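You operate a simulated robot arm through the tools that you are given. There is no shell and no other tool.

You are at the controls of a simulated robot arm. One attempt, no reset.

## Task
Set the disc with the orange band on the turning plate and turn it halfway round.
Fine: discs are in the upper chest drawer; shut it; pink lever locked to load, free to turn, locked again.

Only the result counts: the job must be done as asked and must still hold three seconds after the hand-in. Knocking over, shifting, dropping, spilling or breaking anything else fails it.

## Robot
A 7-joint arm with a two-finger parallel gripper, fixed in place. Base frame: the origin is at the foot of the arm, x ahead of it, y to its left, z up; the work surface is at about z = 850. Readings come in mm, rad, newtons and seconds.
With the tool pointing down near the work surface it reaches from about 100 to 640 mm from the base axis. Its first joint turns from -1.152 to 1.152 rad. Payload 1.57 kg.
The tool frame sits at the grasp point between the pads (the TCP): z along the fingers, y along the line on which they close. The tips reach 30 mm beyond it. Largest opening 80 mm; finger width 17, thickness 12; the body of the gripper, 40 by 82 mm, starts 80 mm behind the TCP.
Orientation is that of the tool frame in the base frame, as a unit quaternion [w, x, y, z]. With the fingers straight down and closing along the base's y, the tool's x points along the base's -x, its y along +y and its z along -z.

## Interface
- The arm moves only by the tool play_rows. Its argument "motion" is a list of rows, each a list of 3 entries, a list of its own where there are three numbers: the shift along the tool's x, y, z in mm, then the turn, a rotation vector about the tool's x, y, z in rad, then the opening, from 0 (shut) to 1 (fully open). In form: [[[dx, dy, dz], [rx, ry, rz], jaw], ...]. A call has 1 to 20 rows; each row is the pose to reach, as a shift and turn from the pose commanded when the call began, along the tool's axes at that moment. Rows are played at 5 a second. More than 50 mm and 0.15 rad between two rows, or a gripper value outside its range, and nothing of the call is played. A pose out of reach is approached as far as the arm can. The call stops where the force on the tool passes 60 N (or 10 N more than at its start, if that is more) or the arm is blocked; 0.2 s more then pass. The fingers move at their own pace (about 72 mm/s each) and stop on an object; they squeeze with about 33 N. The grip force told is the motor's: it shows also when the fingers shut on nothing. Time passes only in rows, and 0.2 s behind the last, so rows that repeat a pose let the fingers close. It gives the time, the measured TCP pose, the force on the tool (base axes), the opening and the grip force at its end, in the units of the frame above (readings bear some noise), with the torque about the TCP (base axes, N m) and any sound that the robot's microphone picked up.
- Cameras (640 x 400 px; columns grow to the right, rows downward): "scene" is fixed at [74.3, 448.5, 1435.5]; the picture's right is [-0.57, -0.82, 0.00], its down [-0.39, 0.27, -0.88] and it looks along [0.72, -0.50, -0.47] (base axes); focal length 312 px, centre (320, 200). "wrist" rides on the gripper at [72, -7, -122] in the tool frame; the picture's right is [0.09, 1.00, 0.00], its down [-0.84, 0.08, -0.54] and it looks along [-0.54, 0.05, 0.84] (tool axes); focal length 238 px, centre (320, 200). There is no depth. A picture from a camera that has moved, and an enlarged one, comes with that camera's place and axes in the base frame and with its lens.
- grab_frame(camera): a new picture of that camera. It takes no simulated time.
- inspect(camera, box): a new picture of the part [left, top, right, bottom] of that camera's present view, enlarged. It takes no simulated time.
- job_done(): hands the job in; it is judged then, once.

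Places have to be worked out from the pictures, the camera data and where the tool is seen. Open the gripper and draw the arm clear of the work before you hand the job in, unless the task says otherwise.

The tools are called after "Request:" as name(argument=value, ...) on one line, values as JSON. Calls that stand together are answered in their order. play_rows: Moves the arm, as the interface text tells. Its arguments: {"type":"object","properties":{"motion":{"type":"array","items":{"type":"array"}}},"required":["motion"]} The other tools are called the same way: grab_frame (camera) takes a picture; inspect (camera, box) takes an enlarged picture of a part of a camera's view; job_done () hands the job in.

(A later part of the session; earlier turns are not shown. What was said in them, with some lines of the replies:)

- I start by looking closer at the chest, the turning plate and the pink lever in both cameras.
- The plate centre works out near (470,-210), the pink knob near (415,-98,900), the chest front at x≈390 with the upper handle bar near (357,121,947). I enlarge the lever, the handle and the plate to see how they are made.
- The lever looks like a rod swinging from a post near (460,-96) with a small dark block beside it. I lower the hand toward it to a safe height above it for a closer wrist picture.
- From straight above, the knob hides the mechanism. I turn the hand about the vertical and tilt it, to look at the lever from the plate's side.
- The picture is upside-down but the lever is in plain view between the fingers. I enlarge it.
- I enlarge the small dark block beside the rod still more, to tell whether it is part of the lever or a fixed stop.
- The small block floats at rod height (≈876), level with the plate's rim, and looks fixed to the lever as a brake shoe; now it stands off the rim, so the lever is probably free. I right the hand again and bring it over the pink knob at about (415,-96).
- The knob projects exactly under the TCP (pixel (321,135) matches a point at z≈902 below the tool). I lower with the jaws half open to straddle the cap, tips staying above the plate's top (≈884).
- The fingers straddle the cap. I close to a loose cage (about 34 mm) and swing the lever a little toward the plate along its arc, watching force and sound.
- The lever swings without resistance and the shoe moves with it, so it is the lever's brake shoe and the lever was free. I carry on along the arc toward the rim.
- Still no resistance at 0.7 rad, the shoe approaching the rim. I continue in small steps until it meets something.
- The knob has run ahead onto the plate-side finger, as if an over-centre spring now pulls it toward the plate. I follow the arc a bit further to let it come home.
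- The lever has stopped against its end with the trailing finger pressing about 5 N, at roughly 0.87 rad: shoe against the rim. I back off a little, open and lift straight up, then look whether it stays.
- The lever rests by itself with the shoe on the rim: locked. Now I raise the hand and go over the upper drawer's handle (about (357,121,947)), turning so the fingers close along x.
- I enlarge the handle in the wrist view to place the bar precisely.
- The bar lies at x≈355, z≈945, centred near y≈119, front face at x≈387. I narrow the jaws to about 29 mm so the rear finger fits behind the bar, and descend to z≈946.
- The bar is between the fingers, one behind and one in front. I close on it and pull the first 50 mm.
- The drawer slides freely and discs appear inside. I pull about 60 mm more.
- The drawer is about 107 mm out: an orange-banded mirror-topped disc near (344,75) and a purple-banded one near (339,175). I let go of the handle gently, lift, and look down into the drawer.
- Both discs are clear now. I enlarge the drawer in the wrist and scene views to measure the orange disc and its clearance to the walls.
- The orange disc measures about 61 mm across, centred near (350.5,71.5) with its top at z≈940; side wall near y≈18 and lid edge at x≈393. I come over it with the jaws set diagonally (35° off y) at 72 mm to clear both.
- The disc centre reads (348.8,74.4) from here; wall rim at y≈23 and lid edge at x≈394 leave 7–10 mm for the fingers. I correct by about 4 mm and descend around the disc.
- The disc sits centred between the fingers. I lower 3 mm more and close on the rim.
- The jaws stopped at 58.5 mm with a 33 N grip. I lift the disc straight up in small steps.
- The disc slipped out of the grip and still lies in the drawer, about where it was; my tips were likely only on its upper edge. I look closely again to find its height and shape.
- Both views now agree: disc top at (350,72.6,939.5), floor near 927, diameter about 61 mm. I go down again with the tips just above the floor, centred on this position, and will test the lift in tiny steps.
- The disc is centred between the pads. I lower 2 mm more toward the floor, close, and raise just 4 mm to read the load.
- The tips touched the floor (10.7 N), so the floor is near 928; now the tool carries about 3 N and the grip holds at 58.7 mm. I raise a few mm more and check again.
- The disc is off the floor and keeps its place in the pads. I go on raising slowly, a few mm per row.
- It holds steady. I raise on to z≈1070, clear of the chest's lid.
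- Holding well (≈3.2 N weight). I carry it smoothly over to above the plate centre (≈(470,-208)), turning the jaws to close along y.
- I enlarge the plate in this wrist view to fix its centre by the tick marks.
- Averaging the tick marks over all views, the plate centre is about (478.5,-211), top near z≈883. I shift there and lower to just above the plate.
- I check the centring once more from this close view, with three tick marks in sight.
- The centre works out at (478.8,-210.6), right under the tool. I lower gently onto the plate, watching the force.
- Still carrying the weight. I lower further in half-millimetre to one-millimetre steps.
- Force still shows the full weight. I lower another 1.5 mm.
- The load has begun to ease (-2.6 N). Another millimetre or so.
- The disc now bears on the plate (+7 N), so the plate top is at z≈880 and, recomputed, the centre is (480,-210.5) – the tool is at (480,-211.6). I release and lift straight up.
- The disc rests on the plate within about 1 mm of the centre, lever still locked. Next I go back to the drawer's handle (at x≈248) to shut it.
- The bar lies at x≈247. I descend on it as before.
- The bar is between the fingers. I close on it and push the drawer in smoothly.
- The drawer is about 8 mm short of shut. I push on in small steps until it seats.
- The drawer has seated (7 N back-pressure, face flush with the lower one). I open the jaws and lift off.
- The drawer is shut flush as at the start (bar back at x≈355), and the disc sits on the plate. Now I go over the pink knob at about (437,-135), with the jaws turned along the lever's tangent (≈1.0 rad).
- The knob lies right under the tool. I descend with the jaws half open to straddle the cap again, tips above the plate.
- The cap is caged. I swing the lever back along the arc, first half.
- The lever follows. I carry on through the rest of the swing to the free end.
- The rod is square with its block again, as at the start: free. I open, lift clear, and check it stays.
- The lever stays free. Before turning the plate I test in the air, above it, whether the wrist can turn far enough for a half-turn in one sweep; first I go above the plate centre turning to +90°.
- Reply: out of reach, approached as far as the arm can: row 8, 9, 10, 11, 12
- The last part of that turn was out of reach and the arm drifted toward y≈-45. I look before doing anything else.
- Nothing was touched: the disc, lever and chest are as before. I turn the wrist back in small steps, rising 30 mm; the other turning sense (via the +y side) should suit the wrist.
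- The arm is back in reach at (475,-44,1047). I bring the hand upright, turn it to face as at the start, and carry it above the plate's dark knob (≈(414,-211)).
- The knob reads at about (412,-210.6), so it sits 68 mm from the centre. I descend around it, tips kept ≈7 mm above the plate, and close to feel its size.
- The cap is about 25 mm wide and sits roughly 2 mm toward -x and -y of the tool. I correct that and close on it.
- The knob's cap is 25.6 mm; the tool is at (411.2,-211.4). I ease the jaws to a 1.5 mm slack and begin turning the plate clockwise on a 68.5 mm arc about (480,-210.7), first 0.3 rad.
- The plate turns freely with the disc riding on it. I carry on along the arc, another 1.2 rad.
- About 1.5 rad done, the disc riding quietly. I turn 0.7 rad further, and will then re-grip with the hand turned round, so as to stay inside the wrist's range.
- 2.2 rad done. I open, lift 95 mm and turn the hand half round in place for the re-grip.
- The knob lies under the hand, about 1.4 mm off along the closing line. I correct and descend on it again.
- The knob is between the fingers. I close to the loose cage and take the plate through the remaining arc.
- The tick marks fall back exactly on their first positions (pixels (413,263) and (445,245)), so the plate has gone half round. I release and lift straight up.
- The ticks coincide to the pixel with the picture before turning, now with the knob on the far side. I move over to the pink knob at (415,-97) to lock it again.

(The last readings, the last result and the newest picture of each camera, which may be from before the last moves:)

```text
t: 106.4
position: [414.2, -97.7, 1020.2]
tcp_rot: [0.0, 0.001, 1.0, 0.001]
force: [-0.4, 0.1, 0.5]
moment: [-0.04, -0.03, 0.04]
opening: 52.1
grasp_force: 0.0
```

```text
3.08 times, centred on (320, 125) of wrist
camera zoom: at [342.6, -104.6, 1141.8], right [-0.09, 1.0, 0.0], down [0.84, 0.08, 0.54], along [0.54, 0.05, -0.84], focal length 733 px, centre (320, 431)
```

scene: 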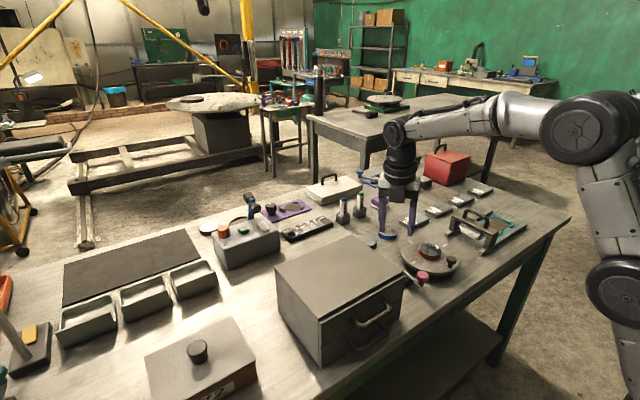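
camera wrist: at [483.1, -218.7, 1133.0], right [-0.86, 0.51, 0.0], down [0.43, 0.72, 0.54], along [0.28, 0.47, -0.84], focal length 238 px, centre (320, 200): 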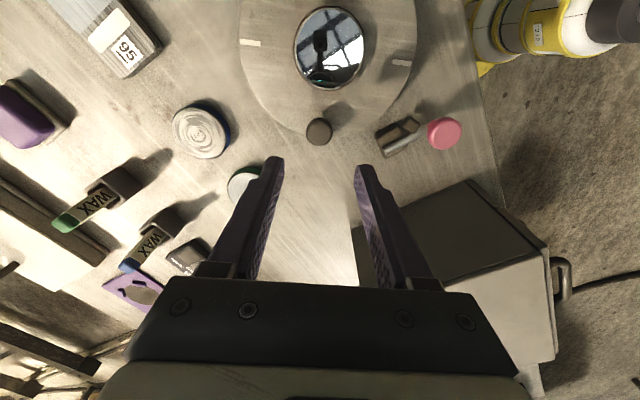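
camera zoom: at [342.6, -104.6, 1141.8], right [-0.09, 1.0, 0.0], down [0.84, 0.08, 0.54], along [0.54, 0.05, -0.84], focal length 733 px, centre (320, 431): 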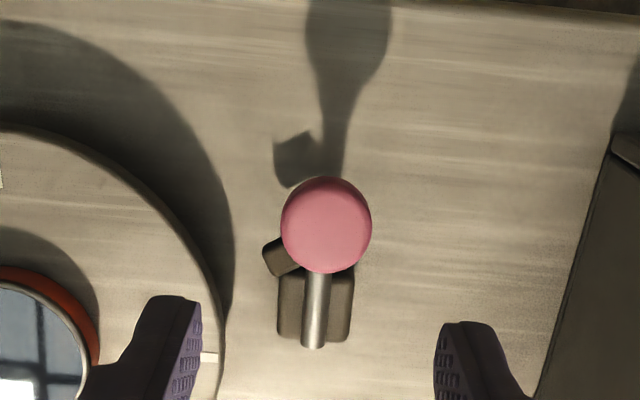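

The knob is within 1.5 mm of the tool axis. I descend, cage the cap, and start the locking swing.

Request:
play_rows(motion=[[[0, 1.2, 25], [0, 0, 0], 0.65], [[0, 1.2, 55], [0, 0, 0], 0.65], [[0, 1.2, 80], [0, 0, 0], 0.65], [[0, 1.2, 93], [0, 0, 0], 0.65], [[0, 1.2, 99], [0, 0, 0], 0.65], [[0, 1.2, 99], [0, 0, 0], 0.43], [[0, 1.2, 99], [0, 0, 0], 0.43]])

Request:
play_rows(motion=[[[-0.2, -4.6, 0], [0, 0, -0.1], 0.43], [[-0.9, -9.1, 0], [0, 0, -0.2], 0.43], [[-2.0, -13.6, 0], [0, 0, -0.3], 0.43], [[-3.6, -17.9, 0], [0, 0, -0.4], 0.43], [[-5.6, -22.0, 0], [0, 0, -0.5], 0.43], [[-8.0, -26.0, 0], [0, 0, -0.6], 0.43], [[-10.8, -29.6, 0], [0, 0, -0.7], 0.43], [[-10.8, -29.6, 0], [0, 0, -0.7], 0.43]])

Request:
inspect(camera="wrist", box=[230, 100, 410, 240])

Request:
inspect(camera="scene", box=[380, 220, 470, 300])

```text
t: 108.0
position: [415.1, -97.4, 920.9]
tcp_rot: [0.001, 0.001, 1.0, 0.001]
force: [-1.0, 0.2, -0.4]
moment: [0.0, -0.02, 0.0]
opening: 34.4
grasp_force: 0.1
```

```text
t: 109.8
position: [425.1, -126.2, 921.1]
tcp_rot: [0.001, -0.343, 0.939, 0.001]
force: [-0.6, -0.3, 0.1]
moment: [0.02, 0.0, 0.03]
opening: 34.4
grasp_force: 0.0
```

```text
2.86 times, centred on (320, 170) of wrist
camera zoom: at [374.8, -177.9, 1042.4], right [-0.71, 0.7, 0.0], down [0.59, 0.6, 0.54], along [0.38, 0.39, -0.84], focal length 681 px, centre (320, 286)
```

zoom: 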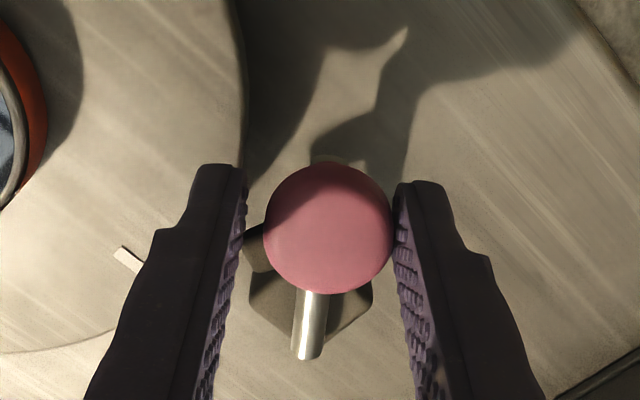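

```text
5.00 times, centred on (425, 260) of scene
camera zoom: at [74.3, 448.5, 1435.5], right [-0.57, -0.82, 0.0], down [-0.39, 0.27, -0.88], along [0.72, -0.5, -0.47], focal length 1563 px, centre (-205, -100)
```

zoom: 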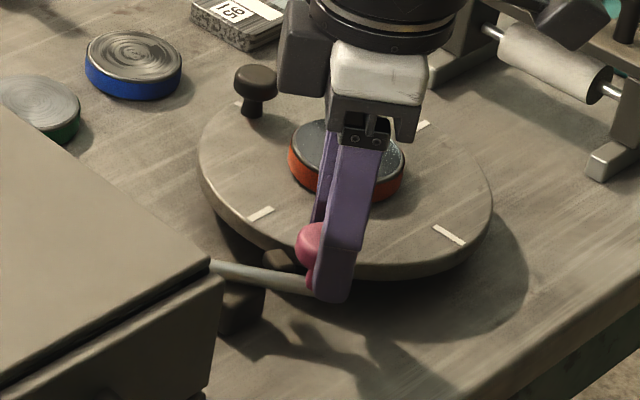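

Just as the first time at 0.7 rad. I follow through to the locked end with the same further 0.4 rad.

Request:
play_rows(motion=[[[-0.1, -2.3, 0], [0, 0, -0.05], 0.43], [[-0.2, -4.6, 0], [0, 0, -0.1], 0.43], [[-0.5, -6.9, 0], [0, 0, -0.15], 0.43], [[-0.9, -9.1, 0], [0, 0, -0.2], 0.43], [[-1.4, -11.4, 0], [0, 0, -0.25], 0.43], [[-2.0, -13.6, 0], [0, 0, -0.3], 0.43], [[-2.8, -15.8, 0], [0, 0, -0.35], 0.43], [[-3.6, -17.9, 0], [0, 0, -0.4], 0.43], [[-3.6, -17.9, 0], [0, 0, -0.4], 0.43]])

Request:
inspect(camera="wrist", box=[230, 100, 410, 240])

Request:
inspect(camera="scene", box=[380, 220, 470, 300])

```text
t: 111.8
position: [439.5, -135.1, 921.5]
tcp_rot: [0.002, -0.523, 0.853, 0.0]
force: [-1.9, 0.7, 0.8]
moment: [0.03, 0.05, -0.02]
opening: 36.0
grasp_force: 0.6
```

```text
2.86 times, centred on (320, 170) of wrist
camera zoom: at [413.1, -204.4, 1043.1], right [-0.93, 0.37, 0.0], down [0.31, 0.78, 0.54], along [0.2, 0.5, -0.84], focal length 681 px, centre (320, 286)
```

zoom: 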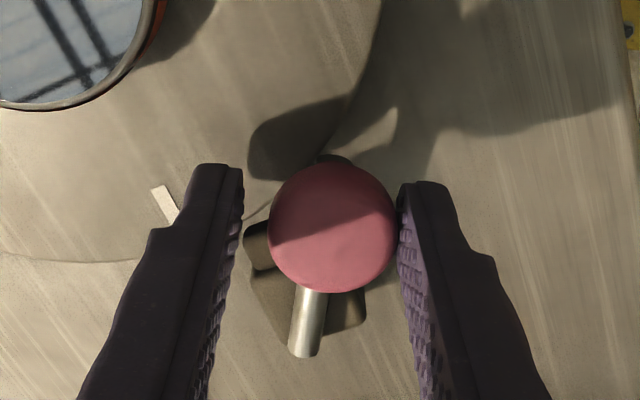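

```text
5.00 times, centred on (425, 260) of scene
camera zoom: at [74.2, 448.5, 1435.5], right [-0.57, -0.82, 0.0], down [-0.39, 0.27, -0.88], along [0.72, -0.5, -0.47], focal length 1563 px, centre (-205, -100)
```

zoom: 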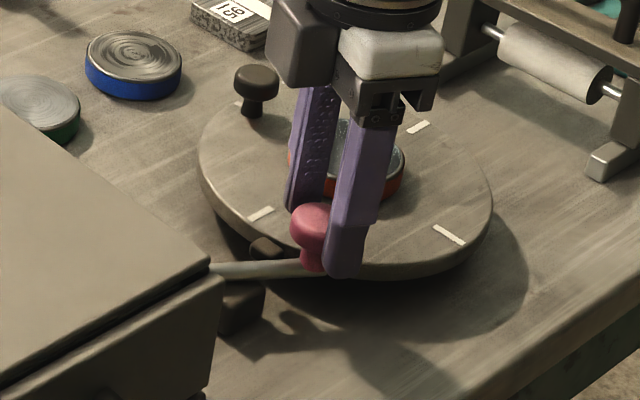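

The lever is at its end stop with light contact. I press 2 mm more to be sure it is home, then back off, open and lift.

Request:
play_rows(motion=[[[0, -1.2, 0], [0, 0, 0], 0.43], [[0, -2.2, 0], [0, 0, 0], 0.43], [[0, -2.2, 0], [0, 0, 0], 0.43], [[0, 0.5, 0], [0, 0, 0], 0.5], [[0, -1, 0], [0, 0, 0], 0.65], [[0, -1, 0], [0, 0, 0], 0.65], [[0, -1, -25], [0, 0, 0], 0.65], [[0, -1, -60], [0, 0, 0], 0.65], [[0, -1, -100], [0, 0, 0], 0.65], [[0, -1, -100], [0, 0, 0], 0.65]])

Request:
inspect(camera="wrist", box=[240, 60, 400, 200])

Request:
inspect(camera="scene", box=[380, 220, 460, 300])

Request:
inspect(camera="scene", box=[395, 230, 455, 280])

```text
t: 114.0
position: [442.4, -139.1, 1022.2]
tcp_rot: [0.001, -0.522, 0.853, 0.0]
force: [0.8, 0.0, 0.2]
moment: [-0.03, 0.02, 0.0]
opening: 51.9
grasp_force: 0.0
```

```text
2.86 times, centred on (320, 130) of wrist
camera zoom: at [415.2, -207.0, 1142.9], right [-0.93, 0.37, 0.0], down [0.31, 0.78, 0.54], along [0.2, 0.5, -0.84], focal length 681 px, centre (320, 400)
```

zoom: 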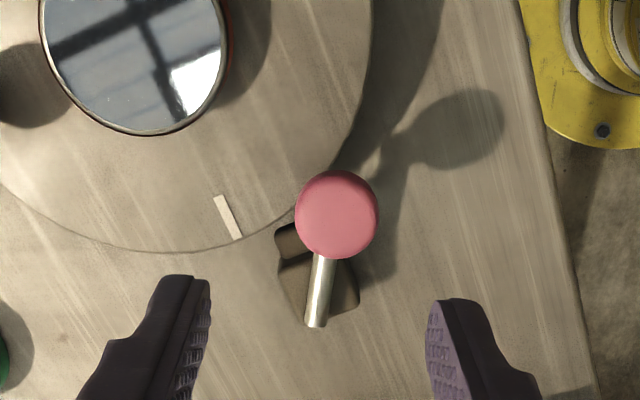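

```text
5.00 times, centred on (420, 260) of scene
camera zoom: at [74.3, 448.5, 1435.5], right [-0.57, -0.82, 0.0], down [-0.39, 0.27, -0.88], along [0.72, -0.5, -0.47], focal length 1563 px, centre (-180, -100)
```

zoom: 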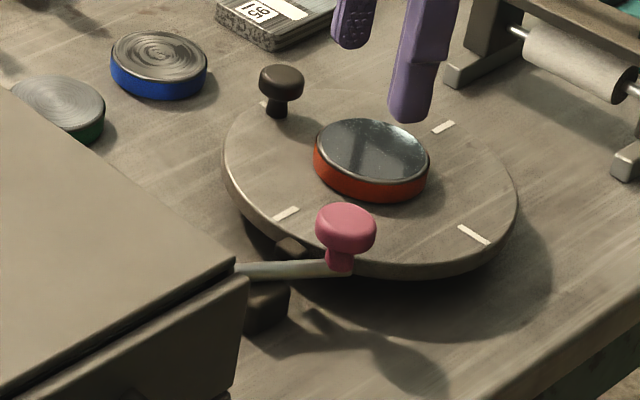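

```text
8.00 times, centred on (425, 255) of scene
camera zoom: at [74.3, 448.5, 1435.5], right [-0.57, -0.82, 0.0], down [-0.39, 0.27, -0.88], along [0.72, -0.5, -0.47], focal length 2500 px, centre (-520, -240)
```

zoom: 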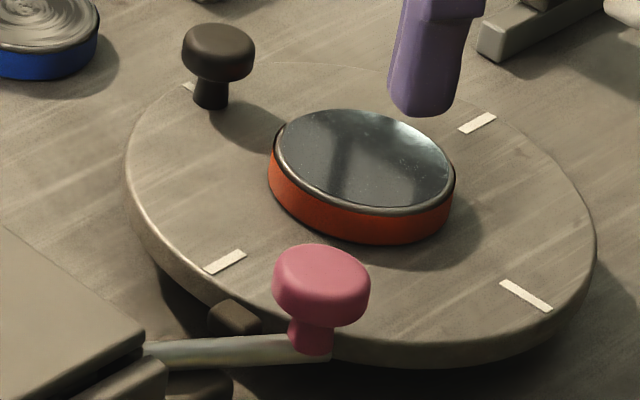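

The lever rests exactly where it did when first locked, the plate's ticks have not moved, and the disc is in place. I raise the arm clear to its starting place and look over the whole scene.

Request:
play_rows(motion=[[[0, 0, -30], [0, 0, 0.13], 0.8], [[-4, 7, -60], [0, 0, 0.26], 1], [[-10, 17, -90], [0, 0, 0.4], 1], [[-17, 29, -120], [0, 0, 0.54], 1], [[-25, 42, -150], [0, 0, 0.68], 1], [[-33, 56, -180], [0, 0, 0.82], 1], [[-41, 70, -205], [0, 0, 0.96], 1], [[-47.6, 80.5, -220], [0, 0, 1.0986], 1], [[-47.6, 80.5, -220], [0, 0, 1.0986], 1]])

Request:
grab_frame(camera="scene")

Request:
grab_frame(camera="wrist")

Request:
inspect(camera="scene", box=[260, 170, 480, 370])

```text
t: 116.0
position: [390.6, -57.4, 1242.3]
tcp_rot: [0.001, 0.002, 1.0, 0.001]
force: [0.6, -0.7, -0.5]
moment: [-0.03, 0.02, 0.01]
opening: 80.0
grasp_force: 0.0
```

```text
taken
```

scene: 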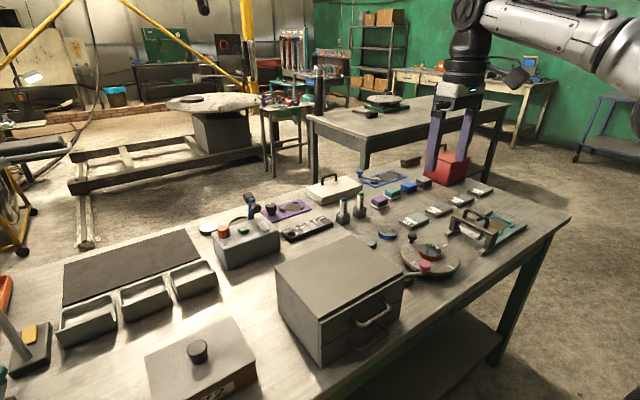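

```text
taken
camera wrist: at [318.6, -64.1, 1363.2], right [-0.09, 1.0, 0.0], down [0.84, 0.08, 0.54], along [0.54, 0.05, -0.84], focal length 238 px, centre (320, 200)
```

wrist: 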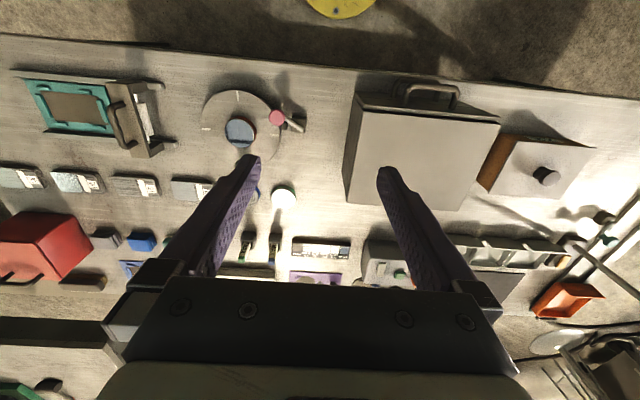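

```text
2.00 times, centred on (370, 270) of scene
camera zoom: at [74.3, 448.5, 1435.5], right [-0.57, -0.82, 0.0], down [-0.39, 0.27, -0.88], along [0.72, -0.5, -0.47], focal length 625 px, centre (220, 60)
```

zoom: 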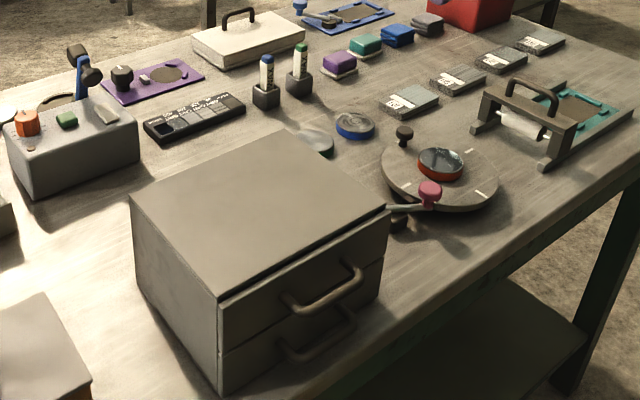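

Everything else stands as at first. One last check of the drawer's gap and the lever in the same enlarged frames as at the start.

Request:
inspect(camera="scene", box=[320, 260, 420, 370])

Request:
inspect(camera="wrist", box=[190, 75, 310, 165])

```text
3.64 times, centred on (370, 315) of scene
camera zoom: at [74.3, 448.5, 1435.5], right [-0.57, -0.82, 0.0], down [-0.39, 0.27, -0.88], along [0.72, -0.5, -0.47], focal length 1136 px, centre (138, -218)
```

zoom: 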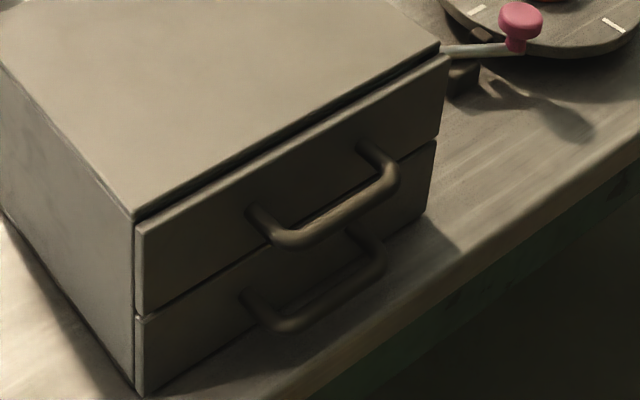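

```text
4.44 times, centred on (250, 120) of wrist
camera zoom: at [318.6, -64.1, 1363.2], right [-0.09, 1.0, 0.0], down [0.84, 0.08, 0.54], along [0.54, 0.05, -0.84], focal length 1059 px, centre (631, 556)
```

zoom: 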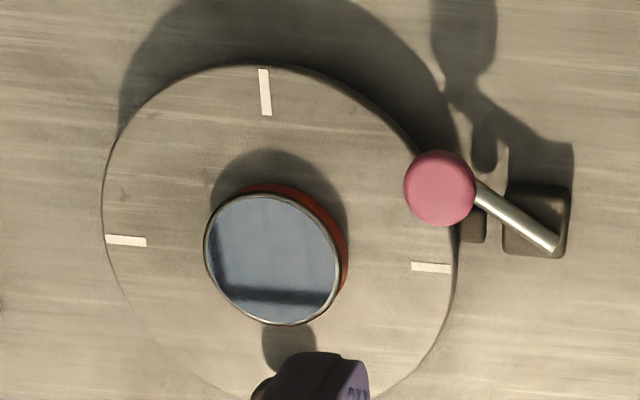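

The drawer matches its first picture exactly (shut). The disc lies centred on the plate, which has gone half round, and the lever is locked with its shoe against the rim. The gripper is open and the arm is clear, so I hand the job in.

Request:
job_done()

```text
The job is handed in.
```

I set the orange-banded disc on the turning plate, turned the plate half round with the disc riding on it, and handed the job in. I haven't seen the verdict.

- **Disc:** it sits on the plate within about 1.5 mm of the centre. My first grip slipped while the disc was still on the drawer floor, so I gripped it again lower down. It was not dropped from any height.
- **Lever:** I took it as free at the start because its shoe stood off the rim. I locked it before loading, freed it to turn, and locked it again. The plate turned freely with the shoe off the rim. I did not push the plate to test the final lock, but the lever rests in the same place as the first time I locked it.
- **Half turn:** I turned the plate clockwise. The tick marks on the plate came back to the same picture positions, with the knob now on the far side.
- **Drawer:** the upper drawer is shut and matches its picture from the start.

While testing the wrist's range in the air, the arm ran out of reach and drifted. It touched nothing, and everything else on the table stands where it was. The gripper is open and the arm is back at its starting place.
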